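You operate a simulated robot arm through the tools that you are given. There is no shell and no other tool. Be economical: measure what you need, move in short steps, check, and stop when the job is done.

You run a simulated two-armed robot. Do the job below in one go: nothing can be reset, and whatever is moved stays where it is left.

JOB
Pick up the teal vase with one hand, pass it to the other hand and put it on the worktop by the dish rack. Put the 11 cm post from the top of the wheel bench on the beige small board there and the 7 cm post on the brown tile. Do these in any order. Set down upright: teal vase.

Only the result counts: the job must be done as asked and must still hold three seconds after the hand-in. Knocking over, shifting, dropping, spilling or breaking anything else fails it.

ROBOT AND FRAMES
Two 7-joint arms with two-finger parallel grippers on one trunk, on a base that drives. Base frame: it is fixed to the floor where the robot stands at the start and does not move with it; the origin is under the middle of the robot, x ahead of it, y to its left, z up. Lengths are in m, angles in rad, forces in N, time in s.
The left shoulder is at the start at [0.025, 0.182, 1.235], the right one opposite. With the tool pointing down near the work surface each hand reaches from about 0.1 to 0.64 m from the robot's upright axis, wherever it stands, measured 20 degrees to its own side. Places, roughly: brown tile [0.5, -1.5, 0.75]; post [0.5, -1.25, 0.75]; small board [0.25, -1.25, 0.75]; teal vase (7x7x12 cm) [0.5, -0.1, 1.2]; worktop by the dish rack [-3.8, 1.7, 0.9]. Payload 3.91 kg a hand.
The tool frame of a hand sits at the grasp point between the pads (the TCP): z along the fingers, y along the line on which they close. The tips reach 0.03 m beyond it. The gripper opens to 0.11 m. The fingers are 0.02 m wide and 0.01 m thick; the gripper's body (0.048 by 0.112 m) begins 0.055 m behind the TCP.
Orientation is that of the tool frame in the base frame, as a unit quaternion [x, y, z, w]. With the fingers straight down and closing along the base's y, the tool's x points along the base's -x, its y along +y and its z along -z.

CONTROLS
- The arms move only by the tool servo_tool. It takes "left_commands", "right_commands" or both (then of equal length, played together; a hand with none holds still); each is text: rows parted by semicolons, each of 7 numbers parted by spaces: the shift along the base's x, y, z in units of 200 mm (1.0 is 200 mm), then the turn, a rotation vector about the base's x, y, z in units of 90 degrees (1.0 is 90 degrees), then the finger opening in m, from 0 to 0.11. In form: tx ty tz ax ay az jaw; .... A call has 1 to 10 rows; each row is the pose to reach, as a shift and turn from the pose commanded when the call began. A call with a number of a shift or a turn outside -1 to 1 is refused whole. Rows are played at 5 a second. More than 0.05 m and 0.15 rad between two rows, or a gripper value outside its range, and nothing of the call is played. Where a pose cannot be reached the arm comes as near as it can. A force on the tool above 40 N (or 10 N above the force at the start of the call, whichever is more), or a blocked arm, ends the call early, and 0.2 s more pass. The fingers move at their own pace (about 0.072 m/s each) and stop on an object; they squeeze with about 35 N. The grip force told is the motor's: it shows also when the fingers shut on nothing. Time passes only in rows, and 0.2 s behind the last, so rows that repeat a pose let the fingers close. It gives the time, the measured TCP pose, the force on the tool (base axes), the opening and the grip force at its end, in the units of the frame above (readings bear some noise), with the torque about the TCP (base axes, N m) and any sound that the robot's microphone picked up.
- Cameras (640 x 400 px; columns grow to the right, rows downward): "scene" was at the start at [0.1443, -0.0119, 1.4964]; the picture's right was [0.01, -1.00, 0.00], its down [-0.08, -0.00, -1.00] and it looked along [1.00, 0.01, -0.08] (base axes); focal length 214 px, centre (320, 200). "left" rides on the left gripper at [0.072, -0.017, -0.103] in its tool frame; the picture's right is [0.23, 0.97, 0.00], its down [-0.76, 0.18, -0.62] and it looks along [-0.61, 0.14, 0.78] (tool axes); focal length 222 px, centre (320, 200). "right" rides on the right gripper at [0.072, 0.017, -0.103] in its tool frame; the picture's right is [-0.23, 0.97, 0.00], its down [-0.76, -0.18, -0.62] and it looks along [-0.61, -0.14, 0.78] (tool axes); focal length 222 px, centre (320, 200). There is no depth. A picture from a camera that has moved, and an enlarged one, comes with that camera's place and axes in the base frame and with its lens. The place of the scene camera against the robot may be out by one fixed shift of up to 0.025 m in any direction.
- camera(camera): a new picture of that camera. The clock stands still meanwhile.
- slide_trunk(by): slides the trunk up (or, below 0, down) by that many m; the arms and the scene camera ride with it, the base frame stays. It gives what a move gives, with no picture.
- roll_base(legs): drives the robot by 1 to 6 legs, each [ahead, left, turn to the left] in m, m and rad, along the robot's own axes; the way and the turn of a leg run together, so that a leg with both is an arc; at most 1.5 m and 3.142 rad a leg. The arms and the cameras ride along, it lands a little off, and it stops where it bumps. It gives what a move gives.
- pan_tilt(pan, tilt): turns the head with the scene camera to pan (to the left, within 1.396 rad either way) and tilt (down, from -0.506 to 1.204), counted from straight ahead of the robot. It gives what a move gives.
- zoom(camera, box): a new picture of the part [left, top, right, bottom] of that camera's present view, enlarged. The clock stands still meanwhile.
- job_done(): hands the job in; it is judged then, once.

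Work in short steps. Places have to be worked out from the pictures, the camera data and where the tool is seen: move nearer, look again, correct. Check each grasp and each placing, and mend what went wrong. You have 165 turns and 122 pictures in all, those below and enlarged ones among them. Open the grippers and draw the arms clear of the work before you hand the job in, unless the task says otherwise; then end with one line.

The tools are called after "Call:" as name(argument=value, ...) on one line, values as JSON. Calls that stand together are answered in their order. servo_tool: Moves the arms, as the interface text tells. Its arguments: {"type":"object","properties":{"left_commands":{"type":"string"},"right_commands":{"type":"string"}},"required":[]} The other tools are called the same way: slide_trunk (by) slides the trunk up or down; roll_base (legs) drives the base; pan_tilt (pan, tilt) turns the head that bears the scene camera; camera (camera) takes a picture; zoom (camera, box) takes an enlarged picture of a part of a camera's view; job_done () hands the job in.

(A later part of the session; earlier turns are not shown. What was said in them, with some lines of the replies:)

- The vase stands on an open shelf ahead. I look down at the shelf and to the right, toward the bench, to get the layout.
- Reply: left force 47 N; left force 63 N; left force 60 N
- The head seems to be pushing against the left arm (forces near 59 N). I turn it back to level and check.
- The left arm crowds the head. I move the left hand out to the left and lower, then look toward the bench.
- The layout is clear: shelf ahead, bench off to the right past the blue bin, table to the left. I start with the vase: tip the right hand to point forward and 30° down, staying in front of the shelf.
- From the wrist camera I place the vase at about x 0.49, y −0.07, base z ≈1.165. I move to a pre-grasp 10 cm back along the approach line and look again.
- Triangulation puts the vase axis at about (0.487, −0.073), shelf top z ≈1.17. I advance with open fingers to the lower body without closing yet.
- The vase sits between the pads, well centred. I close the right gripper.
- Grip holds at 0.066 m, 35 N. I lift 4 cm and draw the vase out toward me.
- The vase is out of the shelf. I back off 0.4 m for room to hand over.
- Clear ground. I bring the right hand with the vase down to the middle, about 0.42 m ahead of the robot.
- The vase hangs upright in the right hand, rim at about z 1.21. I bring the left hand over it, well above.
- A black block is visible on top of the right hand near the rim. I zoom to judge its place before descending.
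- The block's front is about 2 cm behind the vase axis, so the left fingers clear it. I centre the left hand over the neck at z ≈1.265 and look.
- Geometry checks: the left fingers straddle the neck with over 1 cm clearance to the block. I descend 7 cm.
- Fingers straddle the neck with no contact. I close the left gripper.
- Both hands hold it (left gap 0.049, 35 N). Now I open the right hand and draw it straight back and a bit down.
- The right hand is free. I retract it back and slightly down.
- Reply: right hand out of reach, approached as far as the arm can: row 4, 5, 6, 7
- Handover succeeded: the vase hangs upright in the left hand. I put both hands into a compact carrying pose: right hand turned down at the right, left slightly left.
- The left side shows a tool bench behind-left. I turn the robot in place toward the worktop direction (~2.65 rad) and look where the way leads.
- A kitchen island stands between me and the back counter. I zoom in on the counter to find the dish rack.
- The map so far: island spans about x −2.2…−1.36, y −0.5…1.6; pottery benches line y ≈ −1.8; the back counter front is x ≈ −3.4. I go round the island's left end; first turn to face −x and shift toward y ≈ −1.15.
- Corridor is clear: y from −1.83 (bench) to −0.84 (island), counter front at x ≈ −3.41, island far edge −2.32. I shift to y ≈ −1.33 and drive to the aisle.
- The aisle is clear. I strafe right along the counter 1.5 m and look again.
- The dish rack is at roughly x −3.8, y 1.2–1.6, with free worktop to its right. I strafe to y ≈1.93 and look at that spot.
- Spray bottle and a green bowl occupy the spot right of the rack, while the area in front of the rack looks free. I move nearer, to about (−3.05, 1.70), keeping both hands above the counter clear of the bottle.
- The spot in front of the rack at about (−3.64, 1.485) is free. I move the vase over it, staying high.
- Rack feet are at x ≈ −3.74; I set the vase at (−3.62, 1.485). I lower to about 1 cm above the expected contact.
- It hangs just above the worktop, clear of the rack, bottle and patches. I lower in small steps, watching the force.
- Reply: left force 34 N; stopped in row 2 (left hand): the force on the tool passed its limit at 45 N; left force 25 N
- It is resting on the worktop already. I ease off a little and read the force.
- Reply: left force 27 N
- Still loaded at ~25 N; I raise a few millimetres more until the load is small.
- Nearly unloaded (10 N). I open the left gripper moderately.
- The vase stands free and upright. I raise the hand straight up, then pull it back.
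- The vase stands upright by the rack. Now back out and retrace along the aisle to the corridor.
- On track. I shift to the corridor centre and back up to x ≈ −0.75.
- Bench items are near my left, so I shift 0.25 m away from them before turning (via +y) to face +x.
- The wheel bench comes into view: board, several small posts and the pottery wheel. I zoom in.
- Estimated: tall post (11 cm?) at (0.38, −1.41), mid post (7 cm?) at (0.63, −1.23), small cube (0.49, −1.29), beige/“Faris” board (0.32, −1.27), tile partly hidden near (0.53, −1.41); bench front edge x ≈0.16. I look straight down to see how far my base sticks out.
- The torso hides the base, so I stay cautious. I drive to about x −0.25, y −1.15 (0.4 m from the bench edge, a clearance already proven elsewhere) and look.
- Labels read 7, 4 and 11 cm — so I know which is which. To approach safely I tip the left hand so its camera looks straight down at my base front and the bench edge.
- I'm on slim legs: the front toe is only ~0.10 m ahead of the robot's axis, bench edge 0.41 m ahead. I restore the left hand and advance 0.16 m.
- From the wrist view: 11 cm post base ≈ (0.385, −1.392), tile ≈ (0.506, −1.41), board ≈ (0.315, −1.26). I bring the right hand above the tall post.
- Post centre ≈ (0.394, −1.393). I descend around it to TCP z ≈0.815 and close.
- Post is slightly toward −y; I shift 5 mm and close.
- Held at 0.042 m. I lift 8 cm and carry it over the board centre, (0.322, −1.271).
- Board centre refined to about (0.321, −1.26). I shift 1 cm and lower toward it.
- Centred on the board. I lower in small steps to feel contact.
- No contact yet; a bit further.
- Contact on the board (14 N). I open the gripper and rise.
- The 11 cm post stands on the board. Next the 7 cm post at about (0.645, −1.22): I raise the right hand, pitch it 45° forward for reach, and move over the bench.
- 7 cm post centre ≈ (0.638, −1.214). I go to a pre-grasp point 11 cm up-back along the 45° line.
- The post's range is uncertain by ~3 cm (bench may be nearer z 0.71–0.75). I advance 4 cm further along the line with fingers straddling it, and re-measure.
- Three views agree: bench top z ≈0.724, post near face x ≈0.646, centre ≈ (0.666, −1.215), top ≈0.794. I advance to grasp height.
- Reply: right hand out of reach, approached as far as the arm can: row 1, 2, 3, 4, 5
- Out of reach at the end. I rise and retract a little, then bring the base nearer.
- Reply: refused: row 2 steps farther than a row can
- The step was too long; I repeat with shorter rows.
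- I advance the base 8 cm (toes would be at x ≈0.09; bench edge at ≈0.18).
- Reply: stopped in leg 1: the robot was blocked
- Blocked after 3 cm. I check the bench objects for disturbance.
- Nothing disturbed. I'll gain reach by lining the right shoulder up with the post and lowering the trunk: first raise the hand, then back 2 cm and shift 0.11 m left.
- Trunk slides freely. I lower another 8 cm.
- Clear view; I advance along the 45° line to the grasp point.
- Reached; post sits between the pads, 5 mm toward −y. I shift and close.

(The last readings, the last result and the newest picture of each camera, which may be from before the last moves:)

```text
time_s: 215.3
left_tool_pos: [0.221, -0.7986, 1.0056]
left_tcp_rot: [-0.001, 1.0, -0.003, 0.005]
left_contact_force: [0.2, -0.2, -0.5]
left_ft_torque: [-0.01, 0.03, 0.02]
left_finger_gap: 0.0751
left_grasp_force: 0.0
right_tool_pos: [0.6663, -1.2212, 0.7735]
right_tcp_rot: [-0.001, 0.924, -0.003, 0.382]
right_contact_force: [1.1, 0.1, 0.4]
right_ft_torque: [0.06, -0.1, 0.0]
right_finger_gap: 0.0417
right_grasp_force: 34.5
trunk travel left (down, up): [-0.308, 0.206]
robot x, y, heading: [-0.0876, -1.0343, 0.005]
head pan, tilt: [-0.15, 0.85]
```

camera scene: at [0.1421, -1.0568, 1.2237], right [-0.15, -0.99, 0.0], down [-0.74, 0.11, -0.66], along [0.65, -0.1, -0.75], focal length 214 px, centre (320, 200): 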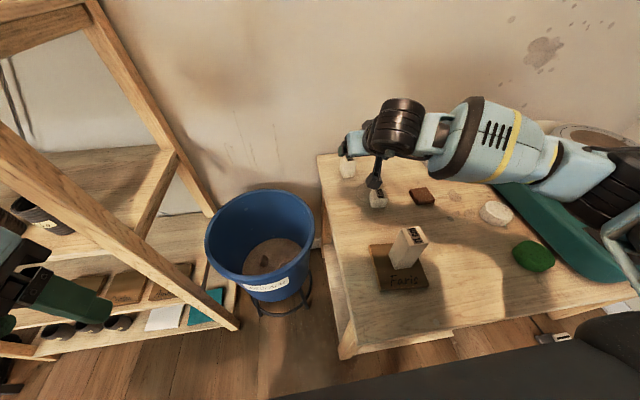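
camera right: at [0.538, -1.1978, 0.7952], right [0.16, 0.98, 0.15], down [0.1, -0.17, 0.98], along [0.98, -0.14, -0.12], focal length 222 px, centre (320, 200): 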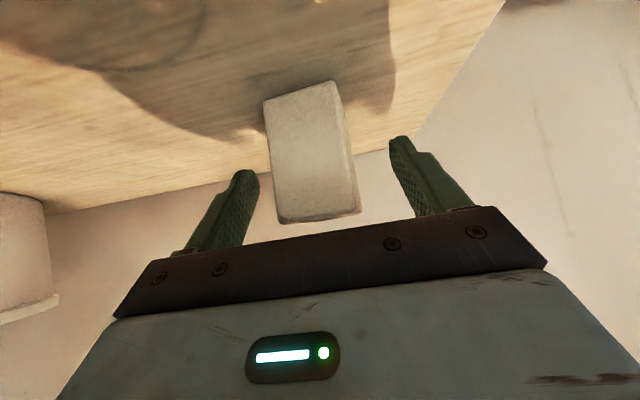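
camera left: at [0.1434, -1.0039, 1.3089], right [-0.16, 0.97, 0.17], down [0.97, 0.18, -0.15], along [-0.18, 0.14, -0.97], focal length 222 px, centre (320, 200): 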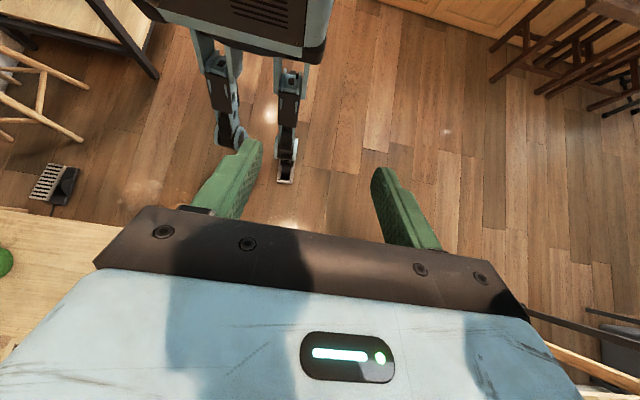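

Held at 0.042 m. I lift 12 cm and carry it toward the tile (est. (0.52, −1.415)).

Call:
servo_tool(right_commands="0 0 0.2 0 0 0 0.02; 0 0 0.4 0 0 0 0.02; 0 0 0.55 0 0 0 0.02; -0.15 -0.15 0.55 0 0 0 0.02; -0.3 -0.32 0.55 0 0 0 0.02; -0.45 -0.5 0.55 0 0 0 0.02; -0.6 -0.68 0.55 0 0 0 0.02; -0.73 -0.86 0.55 0 0 0 0.02; -0.73 -0.97 0.5 0 0 0 0.02; -0.73 -0.97 0.5 0 0 0 0.02")

Call:
camera(camera="right")

Call:
zoom(camera="scene", box=[310, 120, 550, 270])

```text
time_s: 217.5
left_tool_pos: [0.2211, -0.7984, 1.0054]
left_tcp_rot: [-0.001, 1.0, -0.003, 0.005]
left_contact_force: [-0.1, -0.4, 0.0]
left_ft_torque: [-0.01, 0.0, -0.01]
left_finger_gap: 0.0749
left_grasp_force: 0.2
right_tool_pos: [0.52, -1.4138, 0.8728]
right_tcp_rot: [-0.002, 0.924, -0.004, 0.383]
right_contact_force: [0.2, -0.3, -2.2]
right_ft_torque: [-0.02, 0.01, 0.01]
right_finger_gap: 0.0416
right_grasp_force: 34.8
trunk travel left (down, up): [-0.308, 0.206]
robot x, y, heading: [-0.0816, -1.0325, 0.002]
head pan, tilt: [-0.15, 0.85]
```

```text
41 pictures are left
camera right: at [0.3955, -1.3959, 0.8947], right [0.16, 0.98, 0.15], down [0.1, -0.17, 0.98], along [0.98, -0.14, -0.12], focal length 222 px, centre (320, 200)
```

right: 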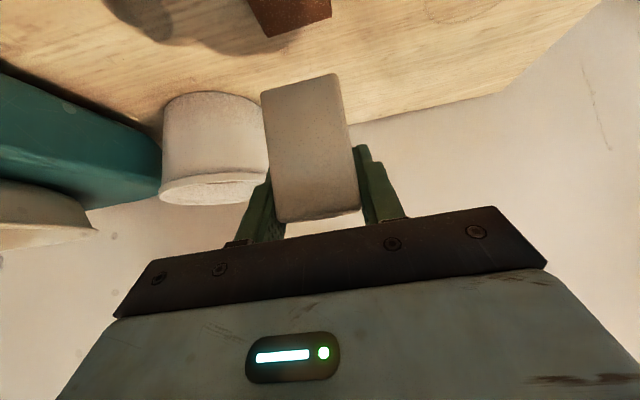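

```text
2.67 times, centred on (430, 195) of scene
camera zoom: at [0.1421, -1.0568, 1.2237], right [-0.15, -0.99, 0.0], down [-0.74, 0.11, -0.66], along [0.65, -0.1, -0.75], focal length 572 px, centre (27, 213)
```

zoom: 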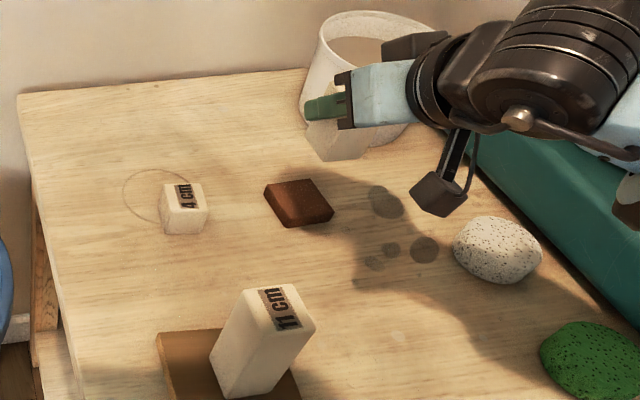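

Tile centre refined to (0.528, −1.413); post is aligned within millimetres. I lower to 1 cm above.

Call:
servo_tool(right_commands="0.02 0.005 -0.15 0 0 0 0.02; 0.02 0.005 -0.3 0 0 0 0.02; 0.02 0.005 -0.35 0 0 0 0.02; 0.02 0.005 -0.35 0 0 0 0.02")

Call:
zoom(camera="scene", box=[370, 140, 490, 215])

Call:
camera(camera="right")

```text
time_s: 218.5
left_tool_pos: [0.2224, -0.7987, 1.0067]
left_tcp_rot: [-0.002, 1.0, -0.003, 0.005]
left_contact_force: [0.1, 0.1, 0.5]
left_ft_torque: [-0.02, 0.01, 0.02]
left_finger_gap: 0.0752
left_grasp_force: 0.1
right_tool_pos: [0.5234, -1.4136, 0.8025]
right_tcp_rot: [-0.002, 0.924, -0.003, 0.382]
right_contact_force: [0.1, 0.6, -2.3]
right_ft_torque: [-0.01, -0.02, -0.03]
right_finger_gap: 0.0417
right_grasp_force: 35.0
trunk travel left (down, up): [-0.308, 0.206]
robot x, y, heading: [-0.0837, -1.0354, 0.003]
head pan, tilt: [-0.15, 0.85]
```

```text
5.33 times, centred on (430, 178) of scene
camera zoom: at [0.1422, -1.057, 1.2237], right [-0.15, -0.99, 0.0], down [-0.74, 0.11, -0.66], along [0.65, -0.1, -0.75], focal length 1144 px, centre (-267, 320)
```

zoom: 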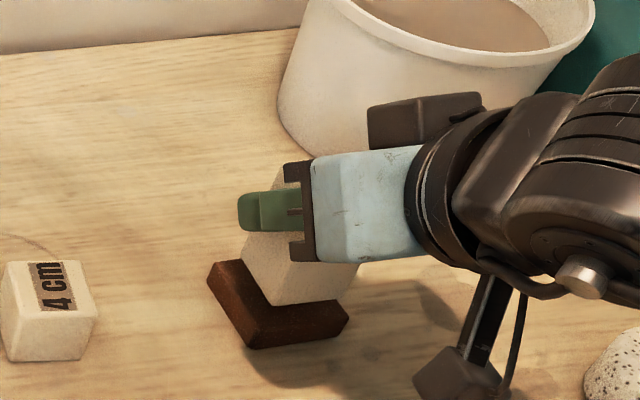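

```text
38 pictures are left
camera right: at [0.4, -1.3961, 0.8248], right [0.16, 0.97, 0.15], down [0.1, -0.17, 0.98], along [0.98, -0.14, -0.12], focal length 222 px, centre (320, 200)
```

right: 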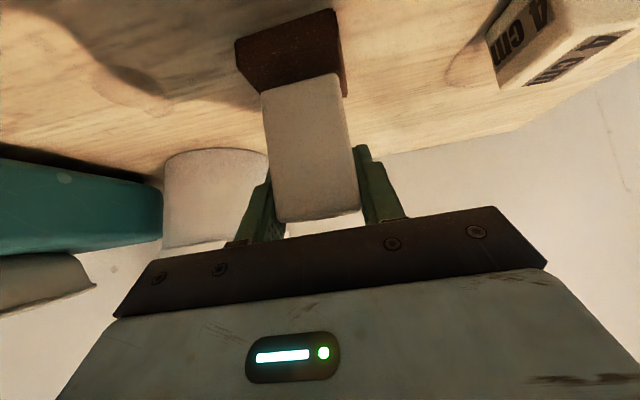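

Aligned over the tile within a few millimetres; I nudge +3 mm in y and lower slowly to contact.

Call:
servo_tool(right_commands="0 0.012 -0.015 0 0 0 0.02; 0 0.012 -0.03 0 0 0 0.02; 0 0.012 -0.04 0 0 0 0.02; 0 0.012 -0.045 0 0 0 0.02")

```text
time_s: 219.5
left_tool_pos: [0.2219, -0.7992, 1.0051]
left_tcp_rot: [-0.001, 1.0, -0.002, 0.005]
left_contact_force: [-0.2, 0.9, -0.7]
left_ft_torque: [-0.01, 0.0, 0.03]
left_finger_gap: 0.0751
left_grasp_force: 0.0
right_tool_pos: [0.5237, -1.4115, 0.7937]
right_tcp_rot: [-0.001, 0.924, -0.004, 0.383]
right_contact_force: [0.0, 0.1, -0.8]
right_ft_torque: [0.01, 0.0, -0.01]
right_finger_gap: 0.0419
right_grasp_force: 34.7
trunk travel left (down, up): [-0.308, 0.206]
robot x, y, heading: [-0.0842, -1.0344, 0.001]
head pan, tilt: [-0.15, 0.85]
```

Call:
servo_tool(right_commands="0 0 -0.01 0 0 0 0.02; 0 0 -0.018 0 0 0 0.02; 0 0 -0.018 0 0 0 0.02")

Call:
zoom(camera="scene", box=[370, 140, 490, 215])

```text
time_s: 220.3
left_tool_pos: [0.2211, -0.799, 1.0061]
left_tcp_rot: [-0.001, 1.0, -0.002, 0.005]
left_contact_force: [0.3, -1.3, 0.2]
left_ft_torque: [-0.01, -0.05, 0.02]
left_finger_gap: 0.0751
left_grasp_force: 0.1
right_tool_pos: [0.5234, -1.4107, 0.791]
right_tcp_rot: [-0.001, 0.923, -0.004, 0.384]
right_contact_force: [0.2, -0.7, -1.9]
right_ft_torque: [0.0, 0.01, -0.01]
right_finger_gap: 0.0421
right_grasp_force: 35.4
trunk travel left (down, up): [-0.308, 0.206]
robot x, y, heading: [-0.0865, -1.0301, 0.001]
head pan, tilt: [-0.15, 0.85]
```

```text
5.33 times, centred on (430, 178) of scene
camera zoom: at [0.1422, -1.057, 1.2237], right [-0.15, -0.99, 0.0], down [-0.74, 0.11, -0.66], along [0.65, -0.1, -0.75], focal length 1144 px, centre (-267, 320)
```

zoom: 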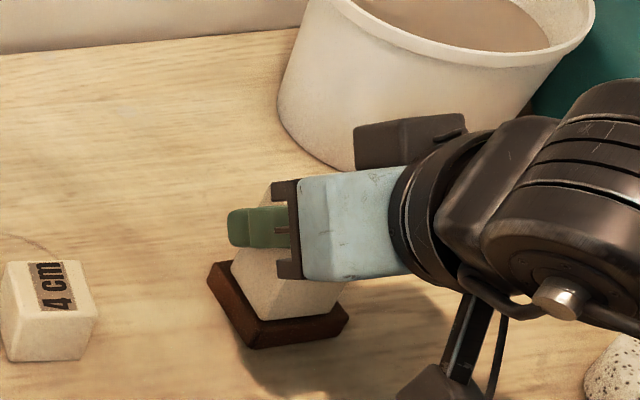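

Nearly seated and centred. A little lower.

Call:
servo_tool(right_commands="0 0 -0.01 0 0 0 0.02; 0 0 -0.018 0 0 0 0.02; 0 0 -0.018 0 0 0 0.02")

```text
time_s: 221.1
left_tool_pos: [0.2208, -0.7982, 1.0072]
left_tcp_rot: [-0.001, 1.0, -0.003, 0.006]
left_contact_force: [0.6, -0.3, 0.1]
left_ft_torque: [0.06, 0.01, 0.0]
left_finger_gap: 0.0749
left_grasp_force: 0.0
right_tool_pos: [0.5238, -1.4111, 0.7895]
right_tcp_rot: [-0.001, 0.924, -0.004, 0.383]
right_contact_force: [-0.7, -0.1, 10.6]
right_ft_torque: [0.2, 0.11, -0.01]
right_finger_gap: 0.042
right_grasp_force: 34.9
trunk travel left (down, up): [-0.308, 0.206]
robot x, y, heading: [-0.0847, -1.0336, 0.004]
head pan, tilt: [-0.15, 0.85]
```

Contact at 10 N. I open and retreat back-up along the approach line.

Call:
servo_tool(right_commands="0 0 0 0 0 0 0.045; 0 0 0 0 0 0 0.055; 0 0 0 0 0 0 0.065; 0 0 0 0 0 0 0.07; -0.12 0 0.12 0 0 0 0.07; -0.27 0 0.27 0 0 0 0.07; -0.42 0 0.42 0 0 0 0.07; -0.57 0 0.57 0 0 0 0.07; -0.57 0 0.57 0 0 0 0.07")

Call:
zoom(camera="scene", box=[310, 120, 550, 270])

Call:
camera(camera="right")

```text
time_s: 223.1
left_tool_pos: [0.2216, -0.7977, 1.0048]
left_tcp_rot: [-0.001, 1.0, -0.002, 0.006]
left_contact_force: [-0.3, -1.1, -0.4]
left_ft_torque: [-0.02, 0.0, 0.03]
left_finger_gap: 0.075
left_grasp_force: 0.1
right_tool_pos: [0.4073, -1.4113, 0.8993]
right_tcp_rot: [-0.001, 0.924, -0.004, 0.381]
right_contact_force: [0.3, -0.2, -0.6]
right_ft_torque: [0.01, 0.03, 0.02]
right_finger_gap: 0.0701
right_grasp_force: 0.0
trunk travel left (down, up): [-0.308, 0.206]
robot x, y, heading: [-0.0861, -1.0338, 0.001]
head pan, tilt: [-0.15, 0.85]
```

```text
2.67 times, centred on (430, 195) of scene
camera zoom: at [0.1426, -1.057, 1.2236], right [-0.15, -0.99, 0.0], down [-0.74, 0.11, -0.66], along [0.65, -0.1, -0.75], focal length 572 px, centre (27, 213)
```

zoom: 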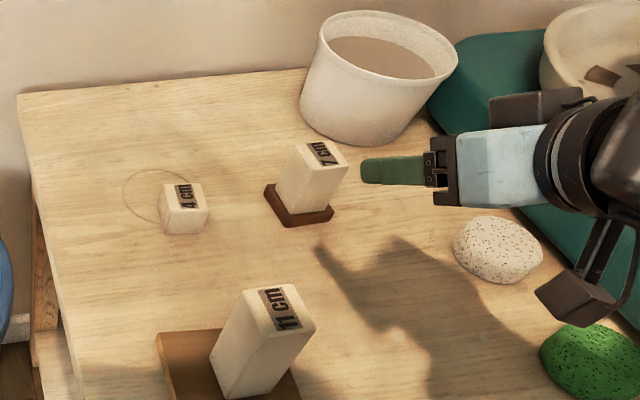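

```text
35 pictures are left
camera right: at [0.2845, -1.3937, 0.9221], right [0.16, 0.97, 0.15], down [0.1, -0.17, 0.98], along [0.98, -0.14, -0.12], focal length 222 px, centre (320, 200)
```

right: 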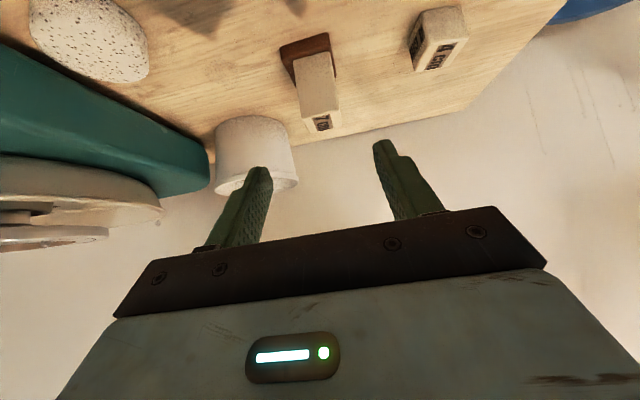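

The 7 cm post stands on the tile. I check the 11 cm post on its board, and raise/withdraw the right arm upward.

Call:
servo_tool(right_commands="0 0 0.2 0 0 0 0.07; 0 0 0.4 0 0 0 0.07; 0 0 0.6 0 0 0 0.07; -0.1 0 0.8 0 0 0 0.07; -0.25 0 0.95 0 0 0 0.07; -0.25 0 0.95 0 0 0 0.07")

Call:
roll_base(legs=[[-0.35, 0, 0]])

Call:
zoom(camera="scene", box=[260, 80, 500, 230])

```text
time_s: 224.5
left_tool_pos: [0.2209, -0.7987, 1.0054]
left_tcp_rot: [-0.001, 1.0, -0.002, 0.005]
left_contact_force: [-0.5, 0.3, -0.8]
left_ft_torque: [0.02, -0.01, 0.0]
left_finger_gap: 0.0747
left_grasp_force: 0.2
right_tool_pos: [0.3598, -1.412, 1.0908]
right_tcp_rot: [-0.002, 0.924, -0.003, 0.382]
right_contact_force: [0.2, 0.3, -0.5]
right_ft_torque: [0.0, -0.04, -0.04]
right_finger_gap: 0.0701
right_grasp_force: 0.0
trunk travel left (down, up): [-0.308, 0.206]
robot x, y, heading: [-0.0837, -1.0311, 0.003]
head pan, tilt: [-0.15, 0.85]
```

```text
time_s: 226.8
left_tool_pos: [-0.1279, -0.8001, 1.0059]
left_tcp_rot: [0.002, 1.0, -0.004, 0.006]
left_contact_force: [0.4, 0.1, 0.0]
left_ft_torque: [0.04, -0.02, -0.02]
left_finger_gap: 0.0752
left_grasp_force: 0.1
right_tool_pos: [0.006, -1.4135, 1.0916]
right_tcp_rot: [0.001, 0.924, -0.004, 0.383]
right_contact_force: [0.2, -0.5, -0.3]
right_ft_torque: [0.02, -0.02, 0.02]
right_finger_gap: 0.0697
right_grasp_force: 0.1
trunk travel left (down, up): [-0.308, 0.206]
robot x, y, heading: [-0.4357, -1.0308, -0.005]
head pan, tilt: [-0.15, 0.85]
```

```text
2.67 times, centred on (380, 155) of scene
camera zoom: at [-0.2091, -1.0579, 1.2238], right [-0.15, -0.99, 0.0], down [-0.74, 0.12, -0.66], along [0.65, -0.1, -0.75], focal length 572 px, centre (160, 320)
```

zoom: 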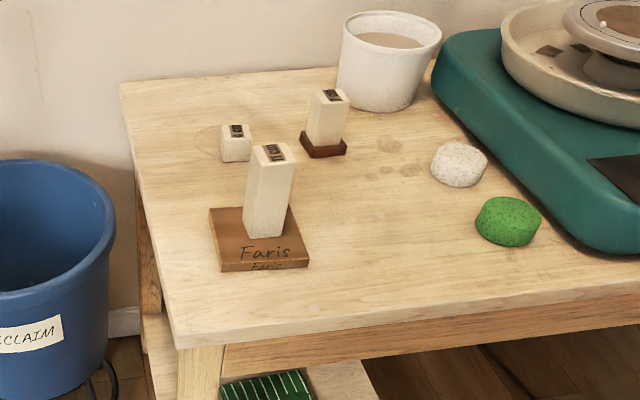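

Both posts stand squarely on the board and the tile, the vase is upright by the dish rack, the grippers are open and the arms are clear, so I hand in.

Call:
job_done()

```text
The job is handed in.
```

I handed the job in with all three placements done. The teal vase passed from the right hand to the left and stands upright on the worktop in front of the dish rack. The 11 cm post is on the board marked "Faris", which I took as the beige one, and the 7 cm post is on the brown tile. A spray bottle and a bowl crowded the given worktop point, so the vase is about 0.28 m from it. The base also bumped the wheel bench once, and nothing on it looked disturbed.
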